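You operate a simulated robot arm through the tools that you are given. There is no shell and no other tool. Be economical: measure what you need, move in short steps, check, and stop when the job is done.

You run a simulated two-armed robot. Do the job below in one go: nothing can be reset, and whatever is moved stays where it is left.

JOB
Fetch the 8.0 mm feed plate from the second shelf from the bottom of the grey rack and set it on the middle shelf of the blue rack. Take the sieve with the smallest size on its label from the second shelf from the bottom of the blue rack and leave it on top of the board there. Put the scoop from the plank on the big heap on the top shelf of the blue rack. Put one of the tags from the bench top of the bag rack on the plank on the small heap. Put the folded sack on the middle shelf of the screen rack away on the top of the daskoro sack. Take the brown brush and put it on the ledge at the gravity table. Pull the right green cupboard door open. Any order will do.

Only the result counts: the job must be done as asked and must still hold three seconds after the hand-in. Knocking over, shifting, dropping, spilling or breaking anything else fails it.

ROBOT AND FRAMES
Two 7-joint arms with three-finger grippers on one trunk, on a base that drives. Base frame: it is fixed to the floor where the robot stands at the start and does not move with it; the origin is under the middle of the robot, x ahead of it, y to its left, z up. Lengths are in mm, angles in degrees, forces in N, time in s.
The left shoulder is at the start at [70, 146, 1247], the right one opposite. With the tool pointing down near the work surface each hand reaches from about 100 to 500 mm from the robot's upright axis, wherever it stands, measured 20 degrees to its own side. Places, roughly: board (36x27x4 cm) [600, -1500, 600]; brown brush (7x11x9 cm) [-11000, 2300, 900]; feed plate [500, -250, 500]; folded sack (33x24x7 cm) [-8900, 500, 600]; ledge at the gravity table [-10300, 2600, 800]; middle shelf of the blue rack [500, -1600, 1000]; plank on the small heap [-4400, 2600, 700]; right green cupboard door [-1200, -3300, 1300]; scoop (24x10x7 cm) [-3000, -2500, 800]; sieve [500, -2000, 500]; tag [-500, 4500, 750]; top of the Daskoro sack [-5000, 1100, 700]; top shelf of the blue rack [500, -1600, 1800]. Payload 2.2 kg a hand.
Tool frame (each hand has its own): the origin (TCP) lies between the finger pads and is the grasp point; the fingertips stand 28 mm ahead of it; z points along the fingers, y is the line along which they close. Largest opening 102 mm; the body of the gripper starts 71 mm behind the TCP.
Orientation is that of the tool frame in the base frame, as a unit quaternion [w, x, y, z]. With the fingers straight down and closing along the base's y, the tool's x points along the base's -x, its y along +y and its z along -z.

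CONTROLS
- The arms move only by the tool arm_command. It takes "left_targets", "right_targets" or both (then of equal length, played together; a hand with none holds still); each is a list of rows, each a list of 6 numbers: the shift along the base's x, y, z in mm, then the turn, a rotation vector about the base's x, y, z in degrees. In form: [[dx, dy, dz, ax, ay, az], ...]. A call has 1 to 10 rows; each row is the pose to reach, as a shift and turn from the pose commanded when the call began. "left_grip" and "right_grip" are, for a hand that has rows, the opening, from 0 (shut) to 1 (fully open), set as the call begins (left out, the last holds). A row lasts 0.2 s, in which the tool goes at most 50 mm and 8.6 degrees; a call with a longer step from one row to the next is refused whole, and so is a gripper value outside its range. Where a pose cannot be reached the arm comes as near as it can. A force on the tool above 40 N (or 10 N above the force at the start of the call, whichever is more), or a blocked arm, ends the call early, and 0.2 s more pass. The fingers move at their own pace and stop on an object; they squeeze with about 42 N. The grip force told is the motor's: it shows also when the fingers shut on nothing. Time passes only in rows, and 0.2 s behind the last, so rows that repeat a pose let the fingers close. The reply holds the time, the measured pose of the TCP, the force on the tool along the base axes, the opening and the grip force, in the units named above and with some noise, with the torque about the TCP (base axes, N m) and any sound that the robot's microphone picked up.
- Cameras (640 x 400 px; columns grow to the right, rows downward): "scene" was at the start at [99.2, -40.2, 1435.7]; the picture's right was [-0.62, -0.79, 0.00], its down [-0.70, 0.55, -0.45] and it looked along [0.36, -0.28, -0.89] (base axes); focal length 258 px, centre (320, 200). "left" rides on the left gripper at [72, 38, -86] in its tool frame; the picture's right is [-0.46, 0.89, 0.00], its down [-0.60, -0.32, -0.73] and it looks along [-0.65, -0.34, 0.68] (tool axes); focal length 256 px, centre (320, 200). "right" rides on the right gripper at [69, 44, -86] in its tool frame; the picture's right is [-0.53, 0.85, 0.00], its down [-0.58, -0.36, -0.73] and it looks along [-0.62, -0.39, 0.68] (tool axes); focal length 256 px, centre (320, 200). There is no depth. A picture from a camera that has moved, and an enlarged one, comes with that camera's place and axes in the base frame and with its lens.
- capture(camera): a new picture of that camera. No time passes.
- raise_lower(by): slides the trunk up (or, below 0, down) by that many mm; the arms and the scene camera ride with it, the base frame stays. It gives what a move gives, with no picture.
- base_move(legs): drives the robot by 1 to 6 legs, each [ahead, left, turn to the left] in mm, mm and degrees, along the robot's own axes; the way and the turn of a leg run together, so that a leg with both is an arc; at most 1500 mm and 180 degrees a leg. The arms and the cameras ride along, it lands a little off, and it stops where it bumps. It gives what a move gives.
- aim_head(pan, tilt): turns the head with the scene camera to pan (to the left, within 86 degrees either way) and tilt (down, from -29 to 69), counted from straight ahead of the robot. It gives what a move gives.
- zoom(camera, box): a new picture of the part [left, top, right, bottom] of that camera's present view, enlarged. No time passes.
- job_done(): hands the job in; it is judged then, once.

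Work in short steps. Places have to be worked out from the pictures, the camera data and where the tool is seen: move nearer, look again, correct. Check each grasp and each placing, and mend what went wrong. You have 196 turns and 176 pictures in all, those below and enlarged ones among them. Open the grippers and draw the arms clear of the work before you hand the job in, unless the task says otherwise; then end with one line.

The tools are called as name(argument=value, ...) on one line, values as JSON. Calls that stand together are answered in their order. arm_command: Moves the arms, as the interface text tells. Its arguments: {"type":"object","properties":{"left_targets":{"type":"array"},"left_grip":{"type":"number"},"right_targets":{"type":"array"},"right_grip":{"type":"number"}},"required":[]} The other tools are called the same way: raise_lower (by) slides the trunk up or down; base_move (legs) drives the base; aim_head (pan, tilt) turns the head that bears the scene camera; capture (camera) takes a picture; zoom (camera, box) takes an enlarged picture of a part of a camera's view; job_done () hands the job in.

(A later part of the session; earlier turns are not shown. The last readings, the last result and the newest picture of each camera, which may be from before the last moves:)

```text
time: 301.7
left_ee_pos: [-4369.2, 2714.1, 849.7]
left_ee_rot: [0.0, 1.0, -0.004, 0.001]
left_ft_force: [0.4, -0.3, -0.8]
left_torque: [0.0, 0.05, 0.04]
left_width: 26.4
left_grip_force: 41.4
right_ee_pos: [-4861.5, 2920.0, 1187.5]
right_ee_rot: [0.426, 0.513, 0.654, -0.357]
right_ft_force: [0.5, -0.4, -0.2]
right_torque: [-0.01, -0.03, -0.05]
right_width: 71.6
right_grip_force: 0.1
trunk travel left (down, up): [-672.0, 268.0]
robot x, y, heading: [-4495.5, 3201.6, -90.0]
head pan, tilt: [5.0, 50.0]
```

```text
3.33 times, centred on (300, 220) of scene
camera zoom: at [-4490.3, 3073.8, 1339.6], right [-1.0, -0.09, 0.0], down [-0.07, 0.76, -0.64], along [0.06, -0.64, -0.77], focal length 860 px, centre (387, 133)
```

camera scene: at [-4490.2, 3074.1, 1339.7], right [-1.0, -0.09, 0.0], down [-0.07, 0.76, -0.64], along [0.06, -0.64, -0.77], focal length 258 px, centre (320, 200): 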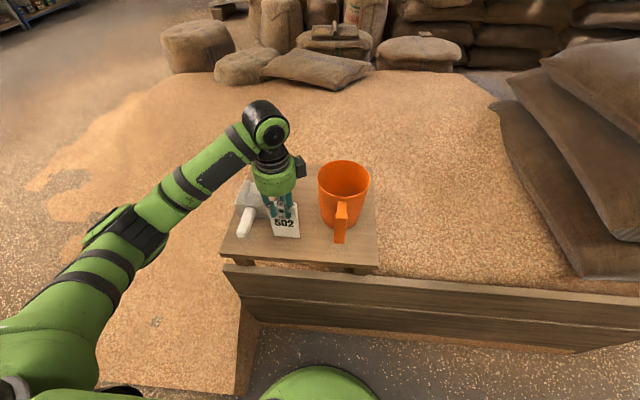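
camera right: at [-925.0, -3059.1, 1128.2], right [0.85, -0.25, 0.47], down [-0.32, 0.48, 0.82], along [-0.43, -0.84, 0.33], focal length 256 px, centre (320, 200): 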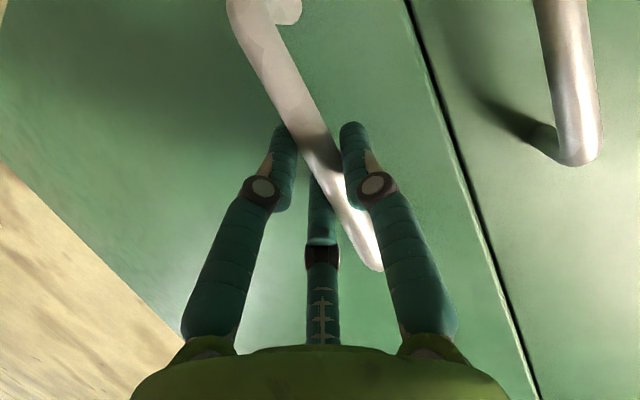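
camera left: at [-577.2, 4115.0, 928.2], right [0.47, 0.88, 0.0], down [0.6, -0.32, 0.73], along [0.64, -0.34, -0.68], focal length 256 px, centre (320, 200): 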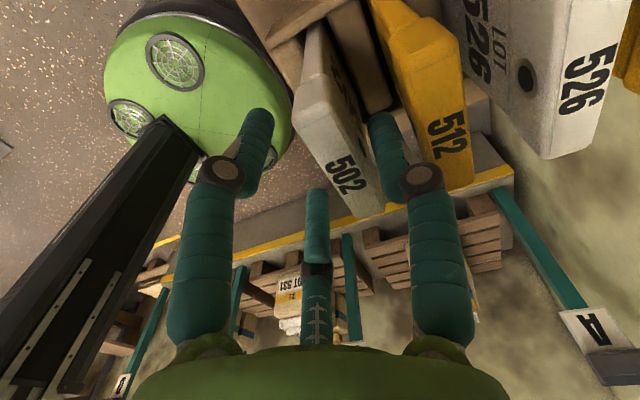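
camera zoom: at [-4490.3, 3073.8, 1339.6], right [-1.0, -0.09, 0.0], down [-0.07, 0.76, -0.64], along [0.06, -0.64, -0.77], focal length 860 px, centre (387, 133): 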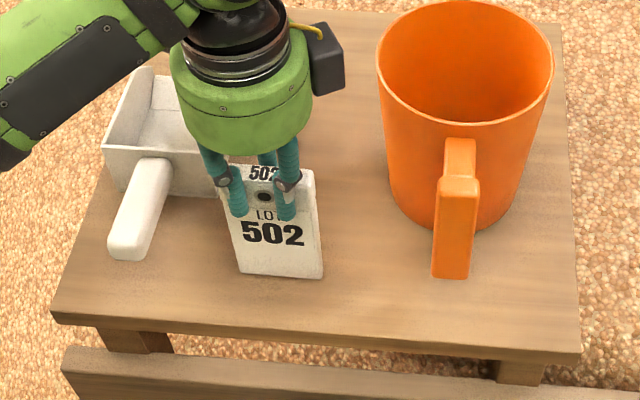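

Still above by about 10–15 mm. Continue in small steps.

arm_command(left_targets=[[0, 0, -4, 0, 0, 0], [0, 0, -8, 0, 0, 0], [0, 0, -8, 0, 0, 0]])

arm_command(left_targets=[[0, 0, -3, 0, 0, 0], [0, 0, -6, 0, 0, 0], [0, 0, -6, 0, 0, 0]])

```text
time: 302.5
left_ee_pos: [-4367.9, 2714.1, 839.5]
left_ee_rot: [0.001, 1.0, -0.004, 0.0]
left_ft_force: [0.0, -0.1, -0.2]
left_torque: [0.03, -0.02, 0.0]
left_width: 26.2
left_grip_force: 41.8
right_ee_pos: [-4861.2, 2920.0, 1188.2]
right_ee_rot: [0.425, 0.513, 0.655, -0.356]
right_ft_force: [-0.3, -0.3, 0.1]
right_torque: [0.02, 0.01, 0.03]
right_width: 71.4
right_grip_force: 0.0
trunk travel left (down, up): [-672.0, 268.0]
robot x, y, heading: [-4497.9, 3200.4, -90.1]
head pan, tilt: [5.0, 50.0]
```

```text
time: 303.3
left_ee_pos: [-4367.3, 2715.4, 835.6]
left_ee_rot: [0.002, 1.0, -0.005, 0.001]
left_ft_force: [0.4, 0.4, 5.0]
left_torque: [0.04, 0.0, 0.01]
left_width: 26.1
left_grip_force: 41.4
right_ee_pos: [-4861.1, 2920.1, 1187.2]
right_ee_rot: [0.425, 0.513, 0.655, -0.356]
right_ft_force: [1.0, 0.5, 0.1]
right_torque: [0.0, 0.03, -0.01]
right_width: 71.2
right_grip_force: 0.1
trunk travel left (down, up): [-672.0, 268.0]
robot x, y, heading: [-4496.8, 3204.5, -90.1]
head pan, tilt: [5.0, 50.0]
```

Contact (5 N). Open and rise straight.

arm_command(left_targets=[[0, 0, 0, 0, 0, 0], [0, 0, 0, 0, 0, 0], [0, 0, 15, 0, 0, 0], [0, 0, 40, 0, 0, 0], [0, 0, 80, 0, 0, 0], [0, 0, 120, 0, 0, 0], [0, 0, 120, 0, 0, 0]], left_grip=0.5)

capture(camera="scene")

```text
time: 304.9
left_ee_pos: [-4369.3, 2712.9, 952.9]
left_ee_rot: [0.0, 1.0, -0.003, 0.001]
left_ft_force: [0.3, -0.3, 0.3]
left_torque: [-0.02, -0.02, -0.03]
left_width: 51.0
left_grip_force: 0.0
right_ee_pos: [-4860.2, 2919.9, 1186.6]
right_ee_rot: [0.425, 0.513, 0.655, -0.356]
right_ft_force: [-0.4, -1.1, 0.6]
right_torque: [0.03, 0.02, 0.0]
right_width: 71.6
right_grip_force: 0.0
trunk travel left (down, up): [-672.0, 268.0]
robot x, y, heading: [-4493.4, 3202.9, -90.1]
head pan, tilt: [5.0, 50.0]
```

```text
65 pictures are left
camera scene: at [-4490.2, 3073.5, 1339.6], right [-1.0, -0.09, 0.0], down [-0.07, 0.76, -0.64], along [0.06, -0.64, -0.77], focal length 258 px, centre (320, 200)
```

scene: 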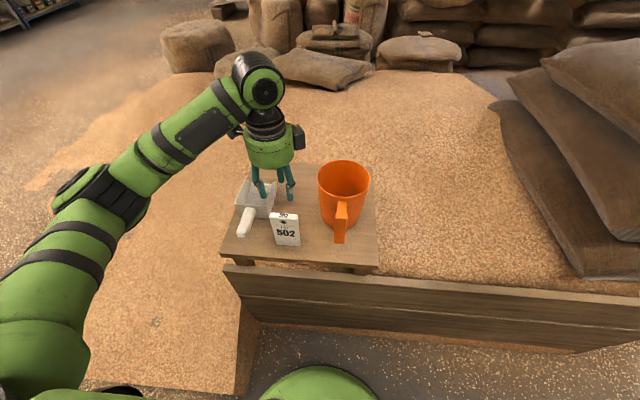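

The tag stands on the plank. Now toward the west for the brush: back off, turn to heading 180, drive 1300 and look.

base_move(legs=[[-150, 0, 0], [0, 0, -90], [1300, 0, 0]])

aim_head(pan=10, tilt=12)

raise_lower(by=200)

capture(camera="scene")

```text
time: 316.2
left_ee_pos: [-6294.7, 3178.1, 954.2]
left_ee_rot: [0.002, 0.713, -0.701, -0.001]
left_ft_force: [0.5, -0.4, 0.5]
left_torque: [0.02, -0.03, -0.01]
left_width: 51.0
left_grip_force: 0.1
right_ee_pos: [-6101.8, 3676.0, 1188.2]
right_ee_rot: [0.056, 0.824, 0.111, -0.552]
right_ft_force: [-0.2, -0.1, -0.2]
right_torque: [0.0, 0.0, 0.0]
right_width: 71.5
right_grip_force: 0.0
trunk travel left (down, up): [-672.0, 268.0]
robot x, y, heading: [-5807.3, 3322.6, -178.8]
head pan, tilt: [5.0, 50.0]
```

```text
time: 317.3
left_ee_pos: [-6295.1, 3179.9, 952.1]
left_ee_rot: [0.001, 0.713, -0.701, 0.0]
left_ft_force: [0.0, -0.5, -0.3]
left_torque: [0.03, -0.01, 0.04]
left_width: 50.9
left_grip_force: 0.0
right_ee_pos: [-6101.0, 3676.7, 1186.9]
right_ee_rot: [0.055, 0.825, 0.11, -0.552]
right_ft_force: [0.0, 0.7, 1.1]
right_torque: [-0.01, -0.01, 0.02]
right_width: 71.4
right_grip_force: 0.0
trunk travel left (down, up): [-672.0, 268.0]
robot x, y, heading: [-5807.3, 3320.6, -178.7]
head pan, tilt: [10.0, 12.0]
```

```text
time: 319.4
left_ee_pos: [-6294.5, 3179.0, 1152.7]
left_ee_rot: [0.001, 0.713, -0.701, -0.001]
left_ft_force: [1.1, -0.2, -0.8]
left_torque: [-0.04, 0.01, 0.01]
left_width: 50.9
left_grip_force: 0.1
right_ee_pos: [-6100.6, 3676.2, 1386.6]
right_ee_rot: [0.056, 0.825, 0.111, -0.552]
right_ft_force: [0.4, -0.1, 0.2]
right_torque: [-0.01, 0.0, 0.01]
right_width: 71.1
right_grip_force: 0.1
trunk travel left (down, up): [-872.0, 68.0]
robot x, y, heading: [-5810.3, 3318.3, -178.7]
head pan, tilt: [10.0, 12.0]
```

```text
64 pictures are left
camera scene: at [-5951.9, 3298.0, 1598.2], right [-0.2, 0.98, 0.0], down [0.2, 0.04, -0.98], along [-0.96, -0.19, -0.21], focal length 258 px, centre (320, 200)
```

scene: 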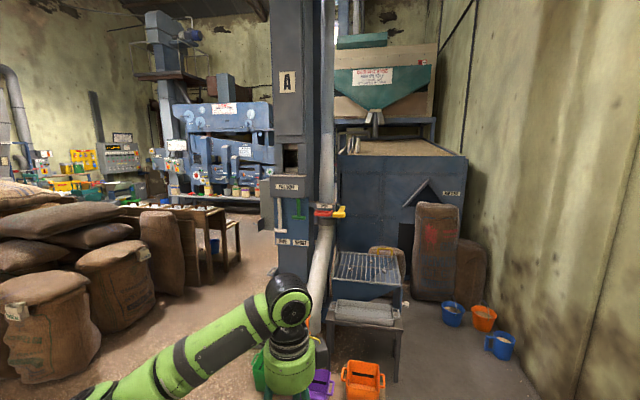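

The elevator blocks ahead. Look to the left for the way round.

aim_head(pan=60, tilt=22)

capture(camera="scene")

```text
time: 320.6
left_ee_pos: [-6293.7, 3178.4, 1152.6]
left_ee_rot: [0.001, 0.713, -0.701, 0.0]
left_ft_force: [0.1, 0.4, -0.6]
left_torque: [-0.02, -0.02, -0.03]
left_width: 51.1
left_grip_force: 0.0
right_ee_pos: [-6101.7, 3676.7, 1387.6]
right_ee_rot: [0.055, 0.825, 0.11, -0.552]
right_ft_force: [0.1, 0.2, 0.5]
right_torque: [-0.03, 0.0, -0.04]
right_width: 71.1
right_grip_force: 0.0
trunk travel left (down, up): [-872.0, 68.0]
robot x, y, heading: [-5809.0, 3315.4, -178.9]
head pan, tilt: [60.0, 22.0]
```

```text
63 pictures are left
camera scene: at [-5905.0, 3234.9, 1582.0], right [-0.88, 0.48, 0.0], down [0.18, 0.33, -0.93], along [-0.45, -0.81, -0.37], focal length 258 px, centre (320, 200)
```

scene: 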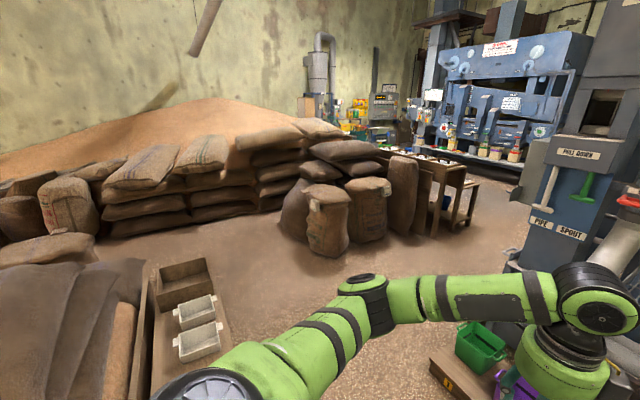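

Path: ahead to x≈-6500, sideways to y≈1850, then ahead to x≈-7600, look again.

base_move(legs=[[690, 0, -1.2], [0, 1465, 0], [1100, 0, 0]])

aim_head(pan=-5, tilt=10)

capture(camera="scene")

```text
time: 336.6
left_ee_pos: [-8054.8, 1674.1, 1152.9]
left_ee_rot: [-0.001, -0.706, 0.709, 0.0]
left_ft_force: [1.2, 0.0, -0.5]
left_torque: [0.0, 0.02, 0.0]
left_width: 51.0
left_grip_force: 0.1
right_ee_pos: [-7851.1, 2167.7, 1388.1]
right_ee_rot: [0.05, 0.825, 0.102, -0.553]
right_ft_force: [0.5, -0.1, 0.0]
right_torque: [-0.03, 0.0, 0.0]
right_width: 71.2
right_grip_force: 0.1
trunk travel left (down, up): [-872.0, 68.0]
robot x, y, heading: [-7568.6, 1803.2, -179.7]
head pan, tilt: [60.0, 22.0]
```

```text
time: 337.9
left_ee_pos: [-8056.2, 1675.4, 1153.3]
left_ee_rot: [-0.001, -0.706, 0.709, 0.0]
left_ft_force: [0.4, 0.6, 1.0]
left_torque: [0.0, 0.02, -0.03]
left_width: 50.9
left_grip_force: 0.0
right_ee_pos: [-7852.1, 2168.0, 1387.9]
right_ee_rot: [0.05, 0.826, 0.102, -0.553]
right_ft_force: [-0.5, -0.2, 0.6]
right_torque: [-0.01, 0.01, 0.0]
right_width: 71.3
right_grip_force: 0.1
trunk travel left (down, up): [-872.0, 68.0]
robot x, y, heading: [-7567.6, 1802.8, -179.8]
head pan, tilt: [-5.0, 10.0]
```

```text
62 pictures are left
camera scene: at [-7711.8, 1810.9, 1601.5], right [0.08, 1.0, 0.0], down [0.17, -0.01, -0.98], along [-0.98, 0.08, -0.17], focal length 258 px, centre (320, 200)
```

scene: 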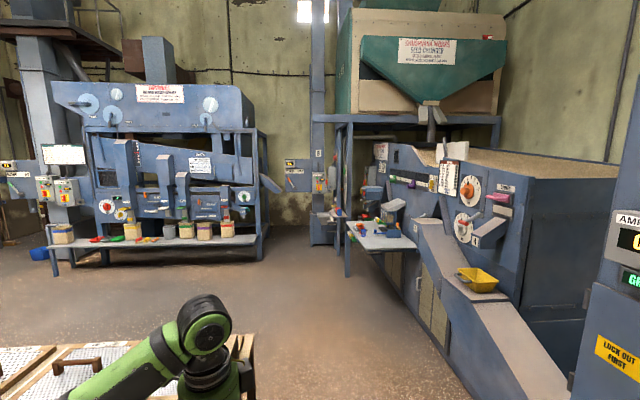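

The gravity table is at right with a white ledge; the brush should be near (335,210). Zoom.

zoom(camera="scene", box=[290, 150, 430, 280])

```text
3.08 times, centred on (360, 215) of scene
camera zoom: at [-7711.8, 1810.9, 1601.5], right [0.08, 1.0, 0.0], down [0.17, -0.01, -0.98], along [-0.98, 0.08, -0.17], focal length 794 px, centre (197, 154)
```

zoom: 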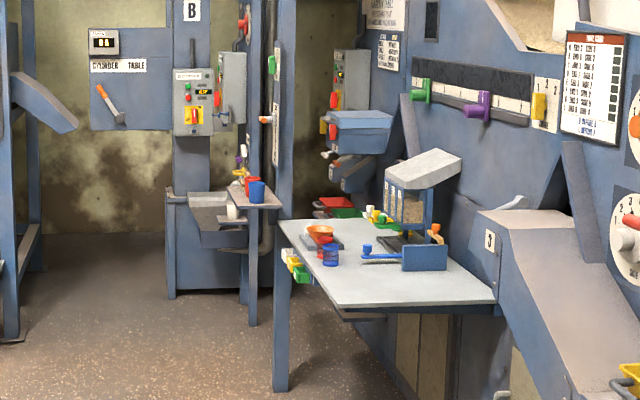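

I tuck the right hand inward, shift right 200 to clear the tables on the left, and drive 1500 ahead.

arm_command(right_targets=[[-25, -30, 0, 0, 0, 0], [-50, -60, 0, 0, 0, 0], [-75, -90, 0, 0, 0, 0], [-100, -120, 0, 0, 0, 0], [-125, -150, 0, 0, 0, 0], [-125, -150, 0, 0, 0, 0]])

base_move(legs=[[0, -220, 0], [1500, 0, 0], [300, 0, 0]])

aim_head(pan=-12, tilt=25)

capture(camera="scene")

```text
time: 339.3
left_ee_pos: [-8055.1, 1674.3, 1152.8]
left_ee_rot: [-0.001, -0.706, 0.708, 0.0]
left_ft_force: [0.0, 0.0, 0.3]
left_torque: [0.01, 0.02, -0.03]
left_width: 51.1
left_grip_force: 0.0
right_ee_pos: [-8000.6, 2026.1, 1408.3]
right_ee_rot: [0.051, 0.826, 0.102, -0.552]
right_ft_force: [0.9, 0.3, -0.7]
right_torque: [-0.01, 0.03, 0.0]
right_width: 71.4
right_grip_force: 0.0
right hand out of reach, approached as far as the arm can: row 1, 2, 3, 4, 5, 6
trunk travel left (down, up): [-872.0, 68.0]
robot x, y, heading: [-7573.0, 1802.3, -179.9]
head pan, tilt: [-5.0, 10.0]
```

```text
time: 349.5
left_ee_pos: [-9803.8, 1873.8, 1154.4]
left_ee_rot: [0.002, 0.709, -0.706, 0.0]
left_ft_force: [-0.2, 0.4, 0.0]
left_torque: [-0.04, 0.03, 0.01]
left_width: 50.9
left_grip_force: 0.0
right_ee_pos: [-9749.7, 2224.3, 1410.2]
right_ee_rot: [0.052, 0.825, 0.105, -0.553]
right_ft_force: [1.0, 0.0, 0.6]
right_torque: [0.0, 0.02, 0.02]
right_width: 71.2
right_grip_force: 0.1
trunk travel left (down, up): [-872.0, 68.0]
robot x, y, heading: [-9319.1, 2008.5, -179.3]
head pan, tilt: [-5.0, 10.0]
```

```text
time: 350.2
left_ee_pos: [-9806.4, 1871.6, 1152.7]
left_ee_rot: [0.001, 0.708, -0.706, -0.001]
left_ft_force: [0.0, 0.2, 0.3]
left_torque: [0.01, -0.02, 0.03]
left_width: 51.0
left_grip_force: 0.1
right_ee_pos: [-9753.0, 2224.8, 1408.8]
right_ee_rot: [0.052, 0.825, 0.105, -0.553]
right_ft_force: [-0.3, 0.0, -0.8]
right_torque: [0.03, 0.02, 0.02]
right_width: 71.5
right_grip_force: 0.0
trunk travel left (down, up): [-872.0, 68.0]
robot x, y, heading: [-9319.5, 2005.5, -179.3]
head pan, tilt: [-12.0, 25.0]
```

```text
60 pictures are left
camera scene: at [-9461.6, 2022.9, 1577.1], right [0.2, 0.98, 0.0], down [0.41, -0.08, -0.91], along [-0.89, 0.18, -0.42], focal length 258 px, centre (320, 200)
```

scene: 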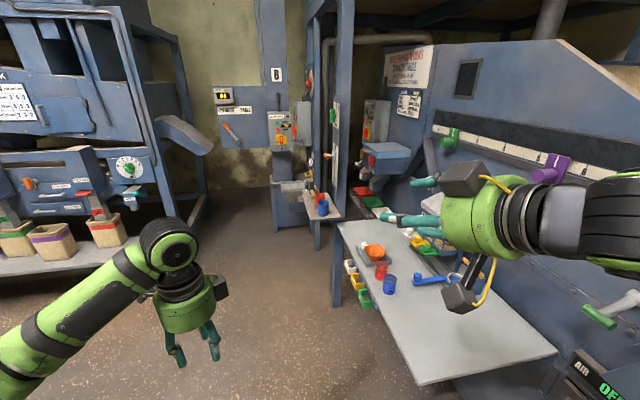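

Zoom on the far shelf and the ledge.

zoom(camera="scene", box=[270, 150, 390, 250])

zoom(camera="scene", box=[330, 200, 530, 340])

```text
4.00 times, centred on (330, 200) of scene
camera zoom: at [-9461.6, 2022.9, 1577.1], right [0.2, 0.98, 0.0], down [0.41, -0.08, -0.91], along [-0.89, 0.18, -0.42], focal length 1032 px, centre (280, 200)
```

zoom: 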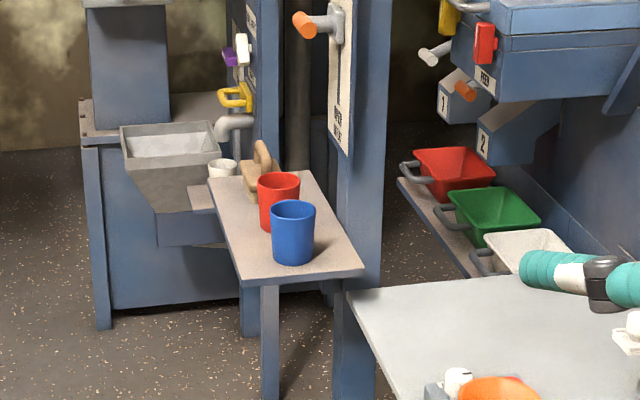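

```text
2.86 times, centred on (430, 270) of scene
camera zoom: at [-9461.6, 2022.9, 1577.1], right [0.2, 0.98, 0.0], down [0.41, -0.08, -0.91], along [-0.89, 0.18, -0.42], focal length 737 px, centre (6, 0)
```

zoom: 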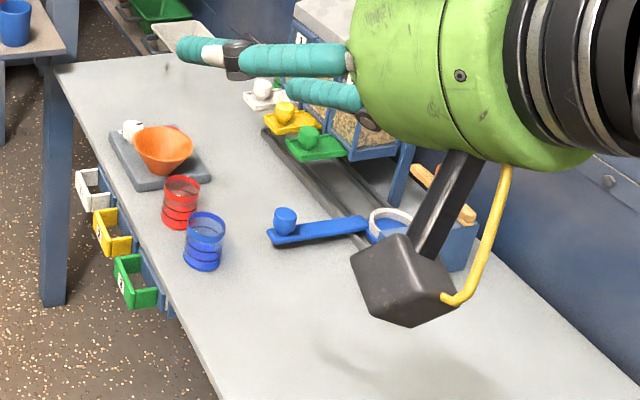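

The brown brush sits on the far shelf behind the red and blue mugs, about (-11060,2310). I go nearer, turned toward it, for a close look.

base_move(legs=[[0, 250, 0], [1000, 0, 0], [0, 0, -40]])

aim_head(pan=-5, tilt=35)

capture(camera="scene")

```text
time: 358.7
left_ee_pos: [-10776.8, 1962.0, 1153.3]
left_ee_rot: [-0.001, -0.422, 0.907, 0.001]
left_ft_force: [0.4, 0.1, 0.4]
left_torque: [-0.03, 0.0, -0.02]
left_width: 50.9
left_grip_force: 0.0
right_ee_pos: [-10510.1, 2194.6, 1408.4]
right_ee_rot: [-0.141, 0.812, -0.185, -0.535]
right_ft_force: [1.0, 0.3, 0.0]
right_torque: [0.0, 0.01, -0.04]
right_width: 71.6
right_grip_force: 0.1
trunk travel left (down, up): [-872.0, 68.0]
robot x, y, heading: [-10319.7, 1749.1, 140.6]
head pan, tilt: [-12.0, 25.0]
```

```text
time: 359.4
left_ee_pos: [-10777.0, 1962.6, 1152.7]
left_ee_rot: [-0.001, -0.421, 0.907, 0.001]
left_ft_force: [-0.2, -0.4, -0.5]
left_torque: [0.02, 0.02, -0.02]
left_width: 51.1
left_grip_force: 0.1
right_ee_pos: [-10510.2, 2196.0, 1409.1]
right_ee_rot: [-0.141, 0.812, -0.185, -0.535]
right_ft_force: [-0.2, -0.2, 0.6]
right_torque: [0.01, -0.03, -0.03]
right_width: 71.2
right_grip_force: 0.1
trunk travel left (down, up): [-872.0, 68.0]
robot x, y, heading: [-10317.5, 1746.6, 140.3]
head pan, tilt: [-5.0, 35.0]
```

```text
57 pictures are left
camera scene: at [-10421.1, 1841.6, 1561.4], right [0.7, 0.71, 0.0], down [0.41, -0.4, -0.82], along [-0.58, 0.58, -0.57], focal length 258 px, centre (320, 200)
```

scene: 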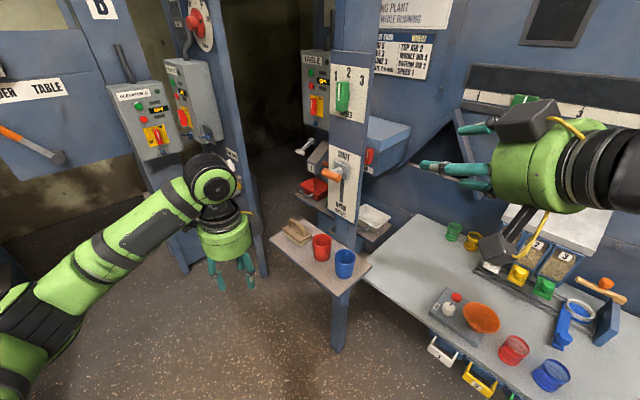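

Zoom on the brush.

zoom(camera="scene", box=[255, 195, 385, 295])

```text
4.00 times, centred on (320, 245) of scene
camera zoom: at [-10421.1, 1841.6, 1561.4], right [0.7, 0.71, 0.0], down [0.41, -0.4, -0.82], along [-0.58, 0.58, -0.57], focal length 1032 px, centre (320, 20)
```

zoom: 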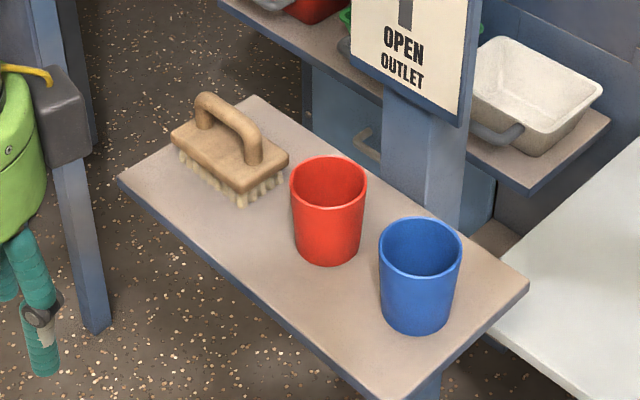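

Brush: arched handle along x, from −11039 to −10961 at y≈2307, z≈938; shelf z≈856. I'll grasp from above with the left hand, robot facing +y. Turn, back a little, strafe left.

base_move(legs=[[0, 0, -50.3], [-90, 0, 0], [0, 553, 0]])

aim_head(pan=10, tilt=45)

capture(camera="scene")

```text
time: 365.6
left_ee_pos: [-11004.5, 2144.4, 1153.1]
left_ee_rot: [-0.001, 0.003, 1.0, 0.002]
left_ft_force: [1.0, -0.1, 0.1]
left_torque: [0.0, 0.02, 0.0]
left_width: 51.0
left_grip_force: 0.0
right_ee_pos: [-10654.2, 2089.3, 1409.3]
right_ee_rot: [-0.355, 0.656, -0.512, -0.426]
right_ft_force: [-0.6, 0.0, -0.2]
right_torque: [-0.03, 0.0, 0.02]
right_width: 71.4
right_grip_force: 0.1
trunk travel left (down, up): [-872.0, 68.0]
robot x, y, heading: [-10872.9, 1657.0, 90.2]
head pan, tilt: [-5.0, 35.0]
```

```text
time: 366.4
left_ee_pos: [-11006.6, 2144.6, 1152.5]
left_ee_rot: [-0.001, 0.003, 1.0, 0.0]
left_ft_force: [0.5, -0.6, 0.4]
left_torque: [-0.03, -0.01, 0.01]
left_width: 51.0
left_grip_force: 0.2
right_ee_pos: [-10655.6, 2089.9, 1408.8]
right_ee_rot: [-0.355, 0.657, -0.511, -0.426]
right_ft_force: [0.0, -0.3, 0.2]
right_torque: [0.0, 0.01, -0.03]
right_width: 71.3
right_grip_force: 0.0
trunk travel left (down, up): [-872.0, 68.0]
robot x, y, heading: [-10875.9, 1659.2, 90.2]
head pan, tilt: [10.0, 45.0]
```

```text
55 pictures are left
camera scene: at [-10892.1, 1786.3, 1546.6], right [0.98, 0.18, 0.0], down [0.13, -0.7, -0.71], along [-0.12, 0.7, -0.71], focal length 258 px, centre (320, 200)
```

scene: 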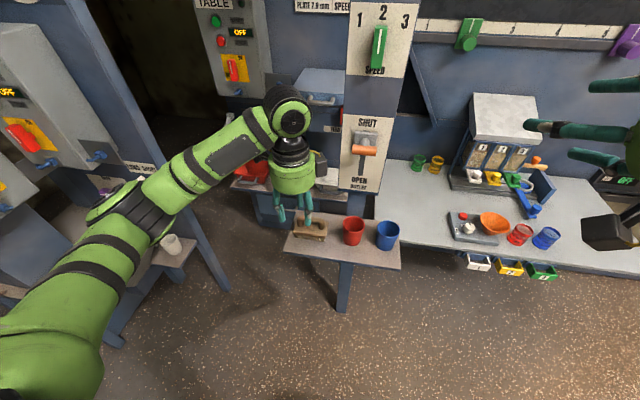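

Drive ahead 150, lower the trunk 150, and look with the left camera.

base_move(legs=[[150, 0, -0.2]])

raise_lower(by=-140)

capture(camera="left")

zoom(camera="scene", box=[240, 130, 420, 270])

```text
time: 367.8
left_ee_pos: [-11004.8, 2292.3, 1153.7]
left_ee_rot: [-0.001, 0.004, 1.0, 0.004]
left_ft_force: [0.2, -0.4, 1.3]
left_torque: [0.03, -0.01, -0.02]
left_width: 51.1
left_grip_force: 0.1
right_ee_pos: [-10654.0, 2235.9, 1410.2]
right_ee_rot: [-0.356, 0.655, -0.512, -0.426]
right_ft_force: [0.3, -0.6, 0.4]
right_torque: [-0.01, 0.02, -0.01]
right_width: 71.6
right_grip_force: 0.0
trunk travel left (down, up): [-872.0, 68.0]
robot x, y, heading: [-10879.0, 1807.5, 89.9]
head pan, tilt: [10.0, 45.0]
```

```text
time: 369.4
left_ee_pos: [-11004.0, 2295.5, 1012.9]
left_ee_rot: [-0.001, 0.004, 1.0, 0.001]
left_ft_force: [0.0, 0.1, 0.3]
left_torque: [0.02, -0.03, -0.01]
left_width: 50.9
left_grip_force: 0.1
right_ee_pos: [-10653.4, 2237.7, 1269.1]
right_ee_rot: [-0.356, 0.656, -0.513, -0.425]
right_ft_force: [0.2, 0.0, 0.0]
right_torque: [-0.02, 0.02, 0.02]
right_width: 71.3
right_grip_force: 0.0
trunk travel left (down, up): [-732.0, 208.0]
robot x, y, heading: [-10877.4, 1809.2, 89.9]
head pan, tilt: [10.0, 45.0]
```

```text
54 pictures are left
camera left: at [-11077.1, 2333.4, 1098.5], right [0.47, 0.88, 0.0], down [0.6, -0.32, 0.73], along [0.64, -0.34, -0.68], focal length 256 px, centre (320, 200)
```

left: 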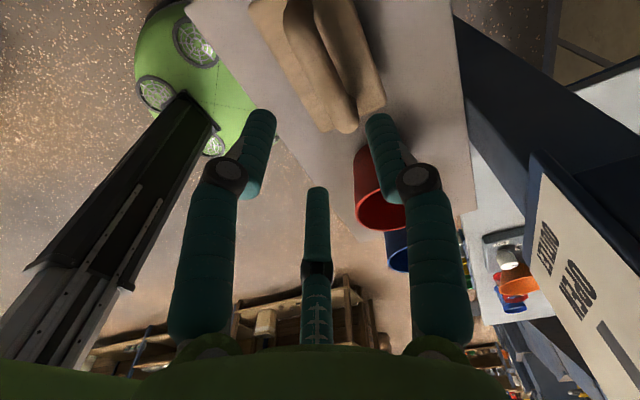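

```text
2.86 times, centred on (330, 200) of scene
camera zoom: at [-10891.6, 1936.5, 1406.6], right [0.98, 0.17, 0.0], down [0.12, -0.7, -0.71], along [-0.12, 0.7, -0.71], focal length 737 px, centre (291, 200)
```

zoom: 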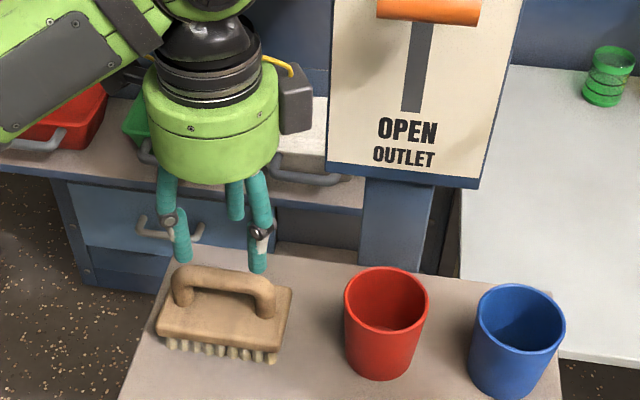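

Handle centre ≈(-11007,2303,938) – nearly under the hand. Lower 73 mm.

arm_command(left_targets=[[-2, 3, -25, 0, 0, 0], [-2, 3, -50, 0, 0, 0], [-2, 3, -73, 0, 0, 0], [-2, 3, -73, 0, 0, 0]])

zoom(camera="scene", box=[240, 150, 380, 270])

```text
time: 370.4
left_ee_pos: [-11005.7, 2298.7, 940.1]
left_ee_rot: [-0.001, 0.005, 1.0, 0.001]
left_ft_force: [-0.4, -0.7, 0.2]
left_torque: [0.03, -0.01, -0.03]
left_width: 51.2
left_grip_force: 0.1
right_ee_pos: [-10653.6, 2239.1, 1269.2]
right_ee_rot: [-0.356, 0.655, -0.513, -0.425]
right_ft_force: [-1.0, 0.2, 0.3]
right_torque: [-0.02, -0.02, 0.03]
right_width: 71.3
right_grip_force: 0.0
trunk travel left (down, up): [-732.0, 208.0]
robot x, y, heading: [-10872.4, 1808.6, 90.0]
head pan, tilt: [10.0, 45.0]
```

```text
3.33 times, centred on (310, 210) of scene
camera zoom: at [-10891.6, 1936.8, 1406.5], right [0.98, 0.17, 0.0], down [0.12, -0.7, -0.71], along [-0.12, 0.7, -0.71], focal length 860 px, centre (353, 167)
```

zoom: 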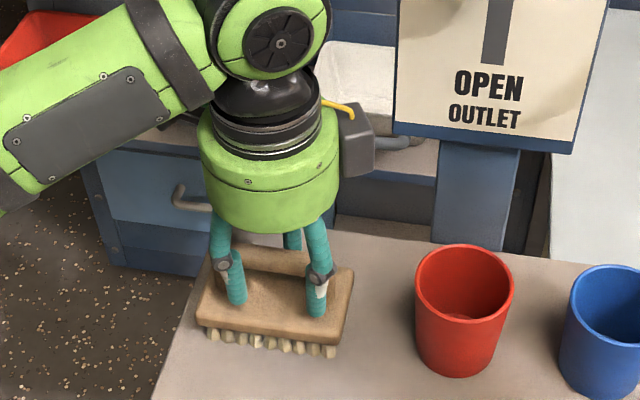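

The two near fingers are in front of the handle bar, the third behind it. Close and lift.

arm_command(left_targets=[[0, 0, 0, 0, 0, 0], [0, 0, 0, 0, 0, 0], [0, 0, 0, 0, 0, 0]], left_grip=0)

arm_command(left_targets=[[0, 0, 20, 0, 0, 0], [0, 0, 50, 0, 0, 0], [0, 0, 90, 0, 0, 0], [0, 0, 140, 0, 0, 0], [0, 0, 140, 0, 0, 0]])

zoom(camera="scene", box=[240, 100, 400, 240])

```text
time: 371.2
left_ee_pos: [-11005.8, 2297.2, 940.0]
left_ee_rot: [0.0, 0.004, 1.0, 0.001]
left_ft_force: [0.4, 0.8, 0.3]
left_torque: [0.0, 0.11, -0.09]
left_width: 26.1
left_grip_force: 42.4
right_ee_pos: [-10653.6, 2239.6, 1269.7]
right_ee_rot: [-0.356, 0.655, -0.513, -0.425]
right_ft_force: [-0.4, -1.1, 0.3]
right_torque: [0.03, -0.02, -0.01]
right_width: 71.3
right_grip_force: 0.2
trunk travel left (down, up): [-732.0, 208.0]
robot x, y, heading: [-10877.2, 1808.6, 90.0]
head pan, tilt: [10.0, 45.0]
```

```text
time: 372.4
left_ee_pos: [-11008.1, 2298.6, 1081.1]
left_ee_rot: [-0.002, 0.005, 1.0, 0.0]
left_ft_force: [0.2, 0.2, -1.1]
left_torque: [-0.01, -0.03, 0.0]
left_width: 26.1
left_grip_force: 42.2
right_ee_pos: [-10654.4, 2240.3, 1268.7]
right_ee_rot: [-0.356, 0.656, -0.513, -0.424]
right_ft_force: [0.2, 0.6, 0.2]
right_torque: [0.03, 0.01, 0.02]
right_width: 71.3
right_grip_force: 0.1
trunk travel left (down, up): [-732.0, 208.0]
robot x, y, heading: [-10878.2, 1807.8, 89.9]
head pan, tilt: [10.0, 45.0]
```

```text
2.86 times, centred on (320, 170) of scene
camera zoom: at [-10891.7, 1937.6, 1406.4], right [0.98, 0.17, 0.0], down [0.12, -0.7, -0.71], along [-0.12, 0.7, -0.71], focal length 737 px, centre (320, 286)
```

zoom: 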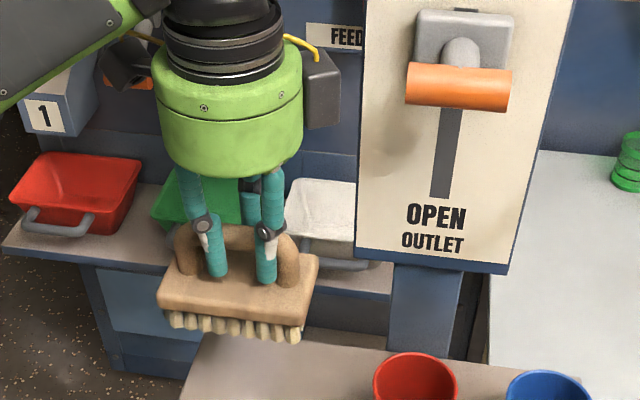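

Brush held, its base 84 mm under the TCP. Back off, and raise the right hand 250 mm so that it stays clear of the machine; then strafe right 958.

base_move(legs=[[-150, 0, 0]])

arm_command(right_targets=[[0, 0, 45, 0, 0, 0], [0, 0, 90, 0, 0, 0], [0, 0, 135, 0, 0, 0], [0, 0, 180, 0, 0, 0], [0, 0, 225, 0, 0, 0], [0, 0, 260, 0, 0, 0], [0, 0, 260, 0, 0, 0]])

base_move(legs=[[0, -958, 0]])

aim_head(pan=5, tilt=40)

capture(camera="scene")

```text
time: 373.8
left_ee_pos: [-11006.9, 2151.2, 1080.3]
left_ee_rot: [0.0, 0.004, 1.0, -0.001]
left_ft_force: [-0.1, -0.4, -1.4]
left_torque: [0.02, 0.0, 0.01]
left_width: 26.1
left_grip_force: 41.4
right_ee_pos: [-10654.9, 2091.4, 1267.8]
right_ee_rot: [-0.356, 0.655, -0.514, -0.424]
right_ft_force: [0.6, 0.7, 1.1]
right_torque: [0.0, 0.02, -0.03]
right_width: 71.4
right_grip_force: 0.1
trunk travel left (down, up): [-732.0, 208.0]
robot x, y, heading: [-10878.2, 1656.1, 90.0]
head pan, tilt: [10.0, 45.0]
```

```text
time: 375.4
left_ee_pos: [-11008.0, 2150.1, 1080.9]
left_ee_rot: [0.0, 0.004, 1.0, 0.001]
left_ft_force: [-0.1, 0.8, -1.5]
left_torque: [-0.01, -0.04, -0.03]
left_width: 26.0
left_grip_force: 41.6
right_ee_pos: [-10653.5, 2091.4, 1528.4]
right_ee_rot: [-0.355, 0.656, -0.512, -0.425]
right_ft_force: [-0.7, 0.3, 0.8]
right_torque: [0.01, 0.0, -0.01]
right_width: 71.4
right_grip_force: 0.0
trunk travel left (down, up): [-732.0, 208.0]
robot x, y, heading: [-10879.2, 1657.4, 90.2]
head pan, tilt: [10.0, 45.0]
```

```text
time: 380.3
left_ee_pos: [-10074.8, 2153.7, 1081.6]
left_ee_rot: [-0.001, -0.001, 1.0, 0.001]
left_ft_force: [0.7, 0.2, -1.1]
left_torque: [-0.01, -0.01, -0.01]
left_width: 25.9
left_grip_force: 41.7
right_ee_pos: [-9720.9, 2096.9, 1529.4]
right_ee_rot: [-0.354, 0.658, -0.509, -0.427]
right_ft_force: [-0.7, -0.1, 0.6]
right_torque: [0.01, 0.02, -0.02]
right_width: 71.2
right_grip_force: 0.2
trunk travel left (down, up): [-732.0, 208.0]
robot x, y, heading: [-9941.0, 1664.9, 90.3]
head pan, tilt: [10.0, 45.0]
```

```text
time: 381.0
left_ee_pos: [-10073.1, 2153.2, 1080.3]
left_ee_rot: [-0.001, -0.001, 1.0, 0.0]
left_ft_force: [-0.3, 0.0, -1.8]
left_torque: [0.01, 0.0, -0.02]
left_width: 26.2
left_grip_force: 42.2
right_ee_pos: [-9719.5, 2097.7, 1529.4]
right_ee_rot: [-0.353, 0.658, -0.509, -0.427]
right_ft_force: [-0.7, 0.8, 0.1]
right_torque: [0.04, -0.02, 0.04]
right_width: 71.3
right_grip_force: 0.1
trunk travel left (down, up): [-732.0, 208.0]
robot x, y, heading: [-9940.1, 1665.8, 90.8]
head pan, tilt: [5.0, 40.0]
```

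```text
50 pictures are left
camera scene: at [-9947.9, 1797.0, 1413.7], right [1.0, 0.1, 0.0], down [0.06, -0.64, -0.77], along [-0.07, 0.76, -0.64], focal length 258 px, centre (320, 200)
```

scene: 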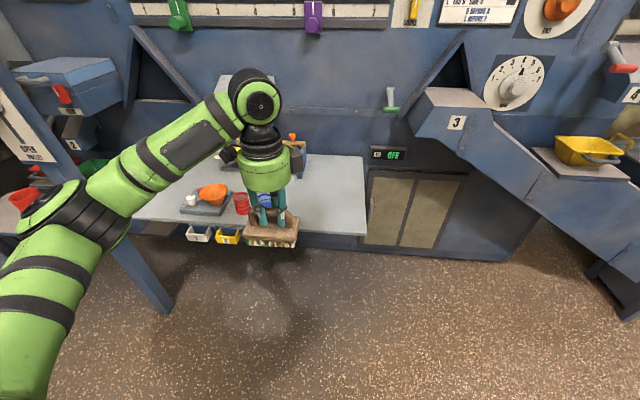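

Ledge z≈775, right corner (-9850,2399); free spot about (-9985,2530). Move right 88 and ahead 376 in two parts.

base_move(legs=[[0, -88, -0.6], [250, 0, 0]])

capture(camera="scene")

```text
time: 383.5
left_ee_pos: [-9982.4, 2399.3, 1081.5]
left_ee_rot: [0.0, 0.003, 1.0, 0.001]
left_ft_force: [-0.2, -0.5, -1.2]
left_torque: [0.01, -0.01, -0.01]
left_width: 26.0
left_grip_force: 42.2
right_ee_pos: [-9628.7, 2339.2, 1530.2]
right_ee_rot: [-0.356, 0.656, -0.511, -0.427]
right_ft_force: [-0.8, 0.1, -0.9]
right_torque: [0.01, 0.0, -0.02]
right_width: 71.6
right_grip_force: 0.1
trunk travel left (down, up): [-732.0, 208.0]
robot x, y, heading: [-9854.9, 1909.0, 90.1]
head pan, tilt: [5.0, 40.0]
```

```text
49 pictures are left
camera scene: at [-9859.3, 2040.9, 1414.0], right [1.0, 0.09, 0.0], down [0.06, -0.64, -0.77], along [-0.07, 0.76, -0.64], focal length 258 px, centre (320, 200)
```

scene: 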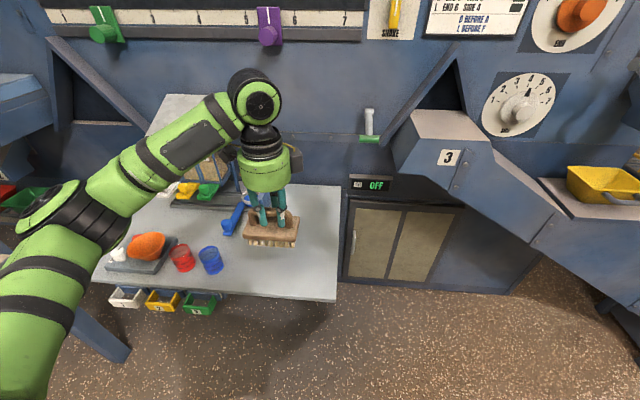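

Ahead 90 more, then lower the hand 190 mm.

base_move(legs=[[95, 0, 0]])

arm_command(left_targets=[[0, 0, -40, 0, 0, 0], [0, 0, -80, 0, 0, 0], [0, 0, -120, 0, 0, 0], [0, 0, -155, 0, 0, 0], [0, 0, -185, 0, 0, 0], [0, 0, -185, 0, 0, 0]])

capture(camera="scene")

```text
time: 384.6
left_ee_pos: [-9983.1, 2489.9, 1083.1]
left_ee_rot: [-0.002, 0.002, 1.0, 0.002]
left_ft_force: [0.5, -0.8, -1.9]
left_torque: [-0.02, 0.0, 0.03]
left_width: 26.0
left_grip_force: 42.1
right_ee_pos: [-9629.7, 2430.3, 1531.1]
right_ee_rot: [-0.356, 0.656, -0.511, -0.427]
right_ft_force: [-1.0, -0.1, 0.1]
right_torque: [-0.01, 0.01, 0.0]
right_width: 71.6
right_grip_force: 0.1
trunk travel left (down, up): [-732.0, 208.0]
robot x, y, heading: [-9853.0, 1997.2, 90.0]
head pan, tilt: [5.0, 40.0]
```

```text
time: 386.0
left_ee_pos: [-9984.7, 2494.6, 895.9]
left_ee_rot: [-0.002, 0.003, 1.0, 0.0]
left_ft_force: [0.2, 0.2, -2.3]
left_torque: [-0.04, -0.02, 0.0]
left_width: 26.0
left_grip_force: 42.5
right_ee_pos: [-9629.8, 2435.9, 1529.3]
right_ee_rot: [-0.355, 0.656, -0.511, -0.426]
right_ft_force: [0.1, 0.4, -1.1]
right_torque: [0.01, 0.01, 0.02]
right_width: 71.2
right_grip_force: 0.1
trunk travel left (down, up): [-732.0, 208.0]
robot x, y, heading: [-9851.1, 2001.4, 90.2]
head pan, tilt: [5.0, 40.0]
```

```text
48 pictures are left
camera scene: at [-9860.1, 2136.4, 1413.7], right [1.0, 0.09, 0.0], down [0.06, -0.64, -0.77], along [-0.07, 0.76, -0.64], focal length 258 px, centre (320, 200)
```

scene: 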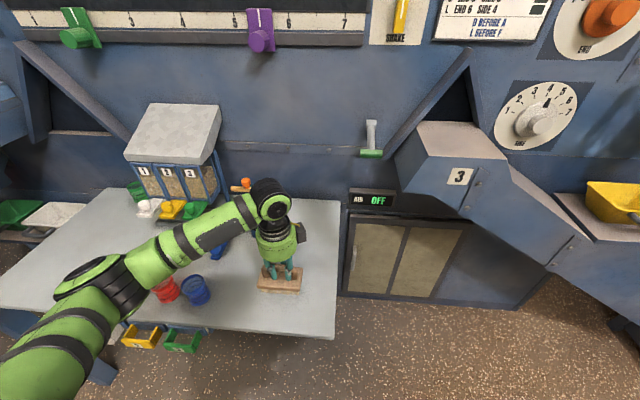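

Well over free ledge. Lower in small steps to contact (expected TCP ≈860).

arm_command(left_targets=[[0, 0, -10, 0, 0, 0], [0, 0, -20, 0, 0, 0], [0, 0, -28, 0, 0, 0], [0, 0, -28, 0, 0, 0]])

arm_command(left_targets=[[0, 0, -4, 0, 0, 0], [0, 0, -8, 0, 0, 0], [0, 0, -8, 0, 0, 0]])

```text
time: 387.0
left_ee_pos: [-9984.6, 2492.8, 867.8]
left_ee_rot: [-0.001, 0.003, 1.0, 0.001]
left_ft_force: [-0.6, 0.2, -1.9]
left_torque: [0.0, -0.01, 0.0]
left_width: 26.3
left_grip_force: 42.1
right_ee_pos: [-9630.4, 2434.0, 1530.3]
right_ee_rot: [-0.356, 0.656, -0.512, -0.426]
right_ft_force: [0.3, -0.6, -0.2]
right_torque: [0.01, 0.01, 0.03]
right_width: 71.5
right_grip_force: 0.1
trunk travel left (down, up): [-732.0, 208.0]
robot x, y, heading: [-9852.3, 2001.9, 90.2]
head pan, tilt: [5.0, 40.0]
```

```text
time: 387.8
left_ee_pos: [-9983.4, 2493.7, 861.4]
left_ee_rot: [-0.001, 0.001, 1.0, 0.0]
left_ft_force: [-0.5, 0.8, 2.5]
left_torque: [-0.12, 0.27, -0.01]
left_width: 26.2
left_grip_force: 41.9
right_ee_pos: [-9629.6, 2433.2, 1530.3]
right_ee_rot: [-0.356, 0.656, -0.511, -0.426]
right_ft_force: [1.0, 0.1, 0.8]
right_torque: [0.0, -0.03, -0.01]
right_width: 71.2
right_grip_force: 0.1
trunk travel left (down, up): [-732.0, 208.0]
robot x, y, heading: [-9846.4, 2001.6, 90.4]
head pan, tilt: [5.0, 40.0]
```

Contact. Open, then rise.

arm_command(left_targets=[[0, 0, -2, 0, 0, 0], [0, 0, -2, 0, 0, 0], [0, 0, 10, 0, 0, 0], [0, 0, 40, 0, 0, 0], [0, 0, 85, 0, 0, 0], [0, 0, 130, 0, 0, 0], [0, 0, 175, 0, 0, 0], [0, 0, 220, 0, 0, 0], [0, 0, 220, 0, 0, 0]], left_grip=0.52)

capture(camera="scene")

```text
time: 389.8
left_ee_pos: [-9984.2, 2494.6, 1081.7]
left_ee_rot: [-0.001, 0.002, 1.0, 0.0]
left_ft_force: [-0.1, -0.3, 0.2]
left_torque: [0.0, 0.01, -0.02]
left_width: 52.8
left_grip_force: 0.0
right_ee_pos: [-9630.3, 2435.4, 1529.8]
right_ee_rot: [-0.355, 0.657, -0.511, -0.426]
right_ft_force: [-0.8, -0.2, 0.9]
right_torque: [0.01, -0.03, 0.03]
right_width: 71.5
right_grip_force: 0.0
trunk travel left (down, up): [-732.0, 208.0]
robot x, y, heading: [-9850.5, 1997.7, 90.3]
head pan, tilt: [5.0, 40.0]
```

```text
47 pictures are left
camera scene: at [-9860.3, 2136.3, 1413.7], right [1.0, 0.09, 0.0], down [0.06, -0.64, -0.77], along [-0.07, 0.76, -0.64], focal length 258 px, centre (320, 200)
```

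scene: 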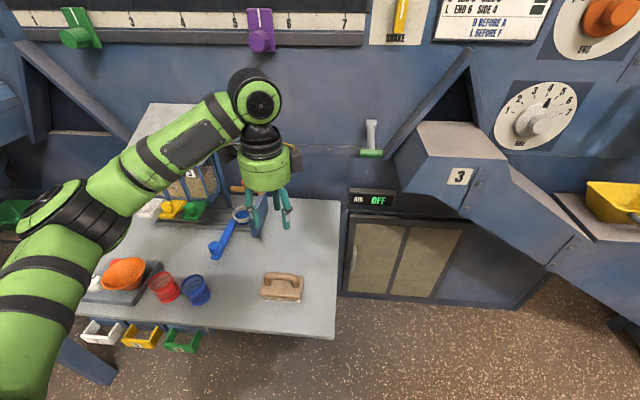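

Brush is on the ledge. Last: the folded sack. Back off and turn toward (-8900,500) to look.

base_move(legs=[[-330, 0, 0], [0, 0, -120]])

raise_lower(by=150)

aim_head(pan=-20, tilt=25)

capture(camera="scene")

```text
time: 397.0
left_ee_pos: [-9359.0, 1539.6, 1080.6]
left_ee_rot: [0.001, 0.869, 0.495, 0.002]
left_ft_force: [0.4, -0.5, -0.4]
left_torque: [-0.03, -0.01, 0.01]
left_width: 53.0
left_grip_force: 0.1
right_ee_pos: [-9591.0, 1263.8, 1529.7]
right_ee_rot: [0.547, 0.116, 0.823, -0.095]
right_ft_force: [0.6, -0.3, 0.5]
right_torque: [-0.04, 0.01, -0.01]
right_width: 71.3
right_grip_force: 0.0
trunk travel left (down, up): [-732.0, 208.0]
robot x, y, heading: [-9848.5, 1671.2, -30.4]
head pan, tilt: [5.0, 40.0]
```

```text
time: 398.7
left_ee_pos: [-9359.1, 1539.9, 1230.5]
left_ee_rot: [0.001, 0.869, 0.495, 0.0]
left_ft_force: [-0.5, 0.2, -0.7]
left_torque: [0.02, 0.03, 0.02]
left_width: 52.9
left_grip_force: 0.2
right_ee_pos: [-9589.9, 1263.0, 1679.8]
right_ee_rot: [0.547, 0.117, 0.823, -0.097]
right_ft_force: [0.1, -0.1, 0.0]
right_torque: [-0.01, 0.02, 0.0]
right_width: 71.5
right_grip_force: 0.0
trunk travel left (down, up): [-882.0, 58.0]
robot x, y, heading: [-9848.6, 1673.5, -30.2]
head pan, tilt: [5.0, 40.0]
```

```text
time: 399.6
left_ee_pos: [-9359.3, 1538.5, 1231.2]
left_ee_rot: [0.0, 0.869, 0.495, 0.001]
left_ft_force: [-0.1, 1.1, -0.4]
left_torque: [-0.02, -0.01, -0.01]
left_width: 53.0
left_grip_force: 0.1
right_ee_pos: [-9590.4, 1263.6, 1679.5]
right_ee_rot: [0.547, 0.117, 0.823, -0.097]
right_ft_force: [-1.2, -1.3, -0.3]
right_torque: [0.02, 0.02, 0.0]
right_width: 71.3
right_grip_force: 0.0
trunk travel left (down, up): [-882.0, 58.0]
robot x, y, heading: [-9849.0, 1673.8, -30.0]
head pan, tilt: [-20.0, 25.0]
```

```text
46 pictures are left
camera scene: at [-9748.7, 1576.4, 1587.1], right [-0.77, -0.64, 0.0], down [-0.27, 0.32, -0.91], along [0.58, -0.69, -0.42], focal length 258 px, centre (320, 200)
```

scene: 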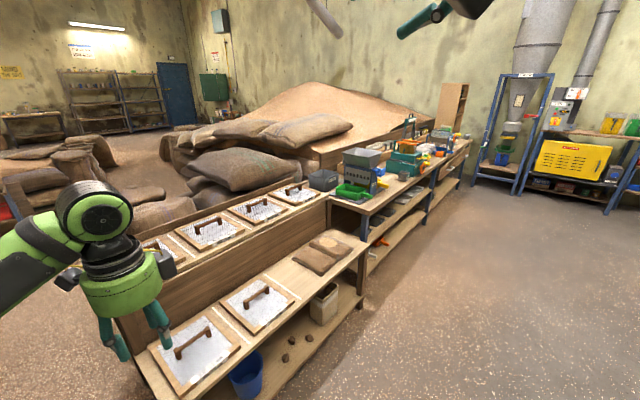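

The screen rack is in front; the folded sack lies on its middle shelf near (322,252). Zoom.

zoom(camera="scene", box=[260, 210, 390, 300])

```text
4.44 times, centred on (325, 255) of scene
camera zoom: at [-9748.7, 1576.4, 1587.1], right [-0.77, -0.64, 0.0], down [-0.27, 0.32, -0.91], along [0.58, -0.69, -0.42], focal length 1147 px, centre (298, -44)
```

zoom: 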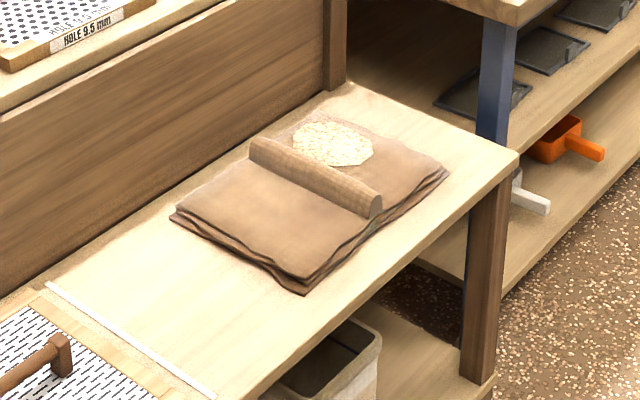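

The sack's centre ridge runs along x from −9044 to −8831 at y≈580; rack front edge x≈−9090. I drive to face it (heading 0) and yaw the left hand +90° to close across the ridge.

base_move(legs=[[0, 0, 30], [250, 0, 0], [0, -1225, 0]])

arm_command(left_targets=[[0, 0, 0, 0, 0, 8.5], [0, 0, 0, 0, 0, 17], [0, 0, 0, 0, 0, 25.5], [0, 0, 0, 0, 0, 34], [0, 0, 0, 0, 0, 42.5], [0, 0, 0, 0, 0, 51], [0, 0, 0, 0, 0, 59.5], [0, 0, 0, 0, 0, 68], [0, 0, 0, 0, 0, 76.5], [0, 0, 0, 0, 0, 85]], left_grip=0.7)

aim_head(pan=10, tilt=45)

capture(camera="scene")

```text
time: 408.6
left_ee_pos: [-9118.9, 585.8, 1230.4]
left_ee_rot: [0.0, 0.715, 0.699, 0.001]
left_ft_force: [1.2, -0.3, 1.2]
left_torque: [-0.02, -0.03, 0.06]
left_width: 52.9
left_grip_force: 0.1
right_ee_pos: [-9185.8, 233.3, 1680.2]
right_ee_rot: [0.553, -0.096, 0.826, 0.045]
right_ft_force: [-0.2, 0.4, 0.7]
right_torque: [-0.02, -0.03, -0.01]
right_width: 71.2
right_grip_force: 0.0
trunk travel left (down, up): [-882.0, 58.0]
robot x, y, heading: [-9611.3, 461.6, -1.1]
head pan, tilt: [-20.0, 25.0]
```

```text
time: 410.8
left_ee_pos: [-9119.4, 586.4, 1231.8]
left_ee_rot: [0.0, 0.054, 0.999, 0.001]
left_ft_force: [0.6, -0.7, -0.7]
left_torque: [0.0, 0.02, 0.03]
left_width: 71.5
left_grip_force: 0.1
right_ee_pos: [-9186.1, 231.7, 1679.9]
right_ee_rot: [0.554, -0.095, 0.826, 0.045]
right_ft_force: [-0.4, 0.5, 0.3]
right_torque: [0.03, 0.03, 0.01]
right_width: 71.6
right_grip_force: 0.1
trunk travel left (down, up): [-882.0, 58.0]
robot x, y, heading: [-9609.2, 463.2, -0.9]
head pan, tilt: [-20.0, 25.0]
```

```text
time: 411.8
left_ee_pos: [-9118.4, 585.4, 1229.9]
left_ee_rot: [-0.001, 0.056, 0.998, 0.001]
left_ft_force: [-0.7, 0.4, -0.7]
left_torque: [-0.01, -0.01, -0.03]
left_width: 71.3
left_grip_force: 0.1
right_ee_pos: [-9184.7, 231.1, 1679.4]
right_ee_rot: [0.554, -0.094, 0.826, 0.044]
right_ft_force: [-0.2, -0.2, -0.2]
right_torque: [-0.05, -0.02, -0.02]
right_width: 71.5
right_grip_force: 0.0
trunk travel left (down, up): [-882.0, 58.0]
robot x, y, heading: [-9614.5, 464.6, -0.6]
head pan, tilt: [10.0, 45.0]
```

```text
44 pictures are left
camera scene: at [-9483.8, 472.8, 1556.6], right [0.16, -0.99, 0.0], down [-0.7, -0.11, -0.71], along [0.7, 0.11, -0.71], focal length 258 px, centre (320, 200)
```

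scene: 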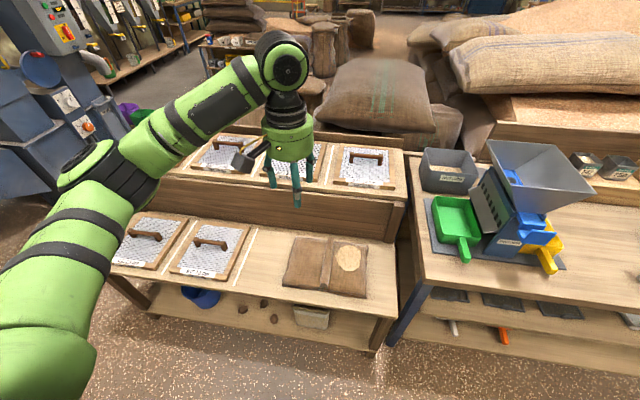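

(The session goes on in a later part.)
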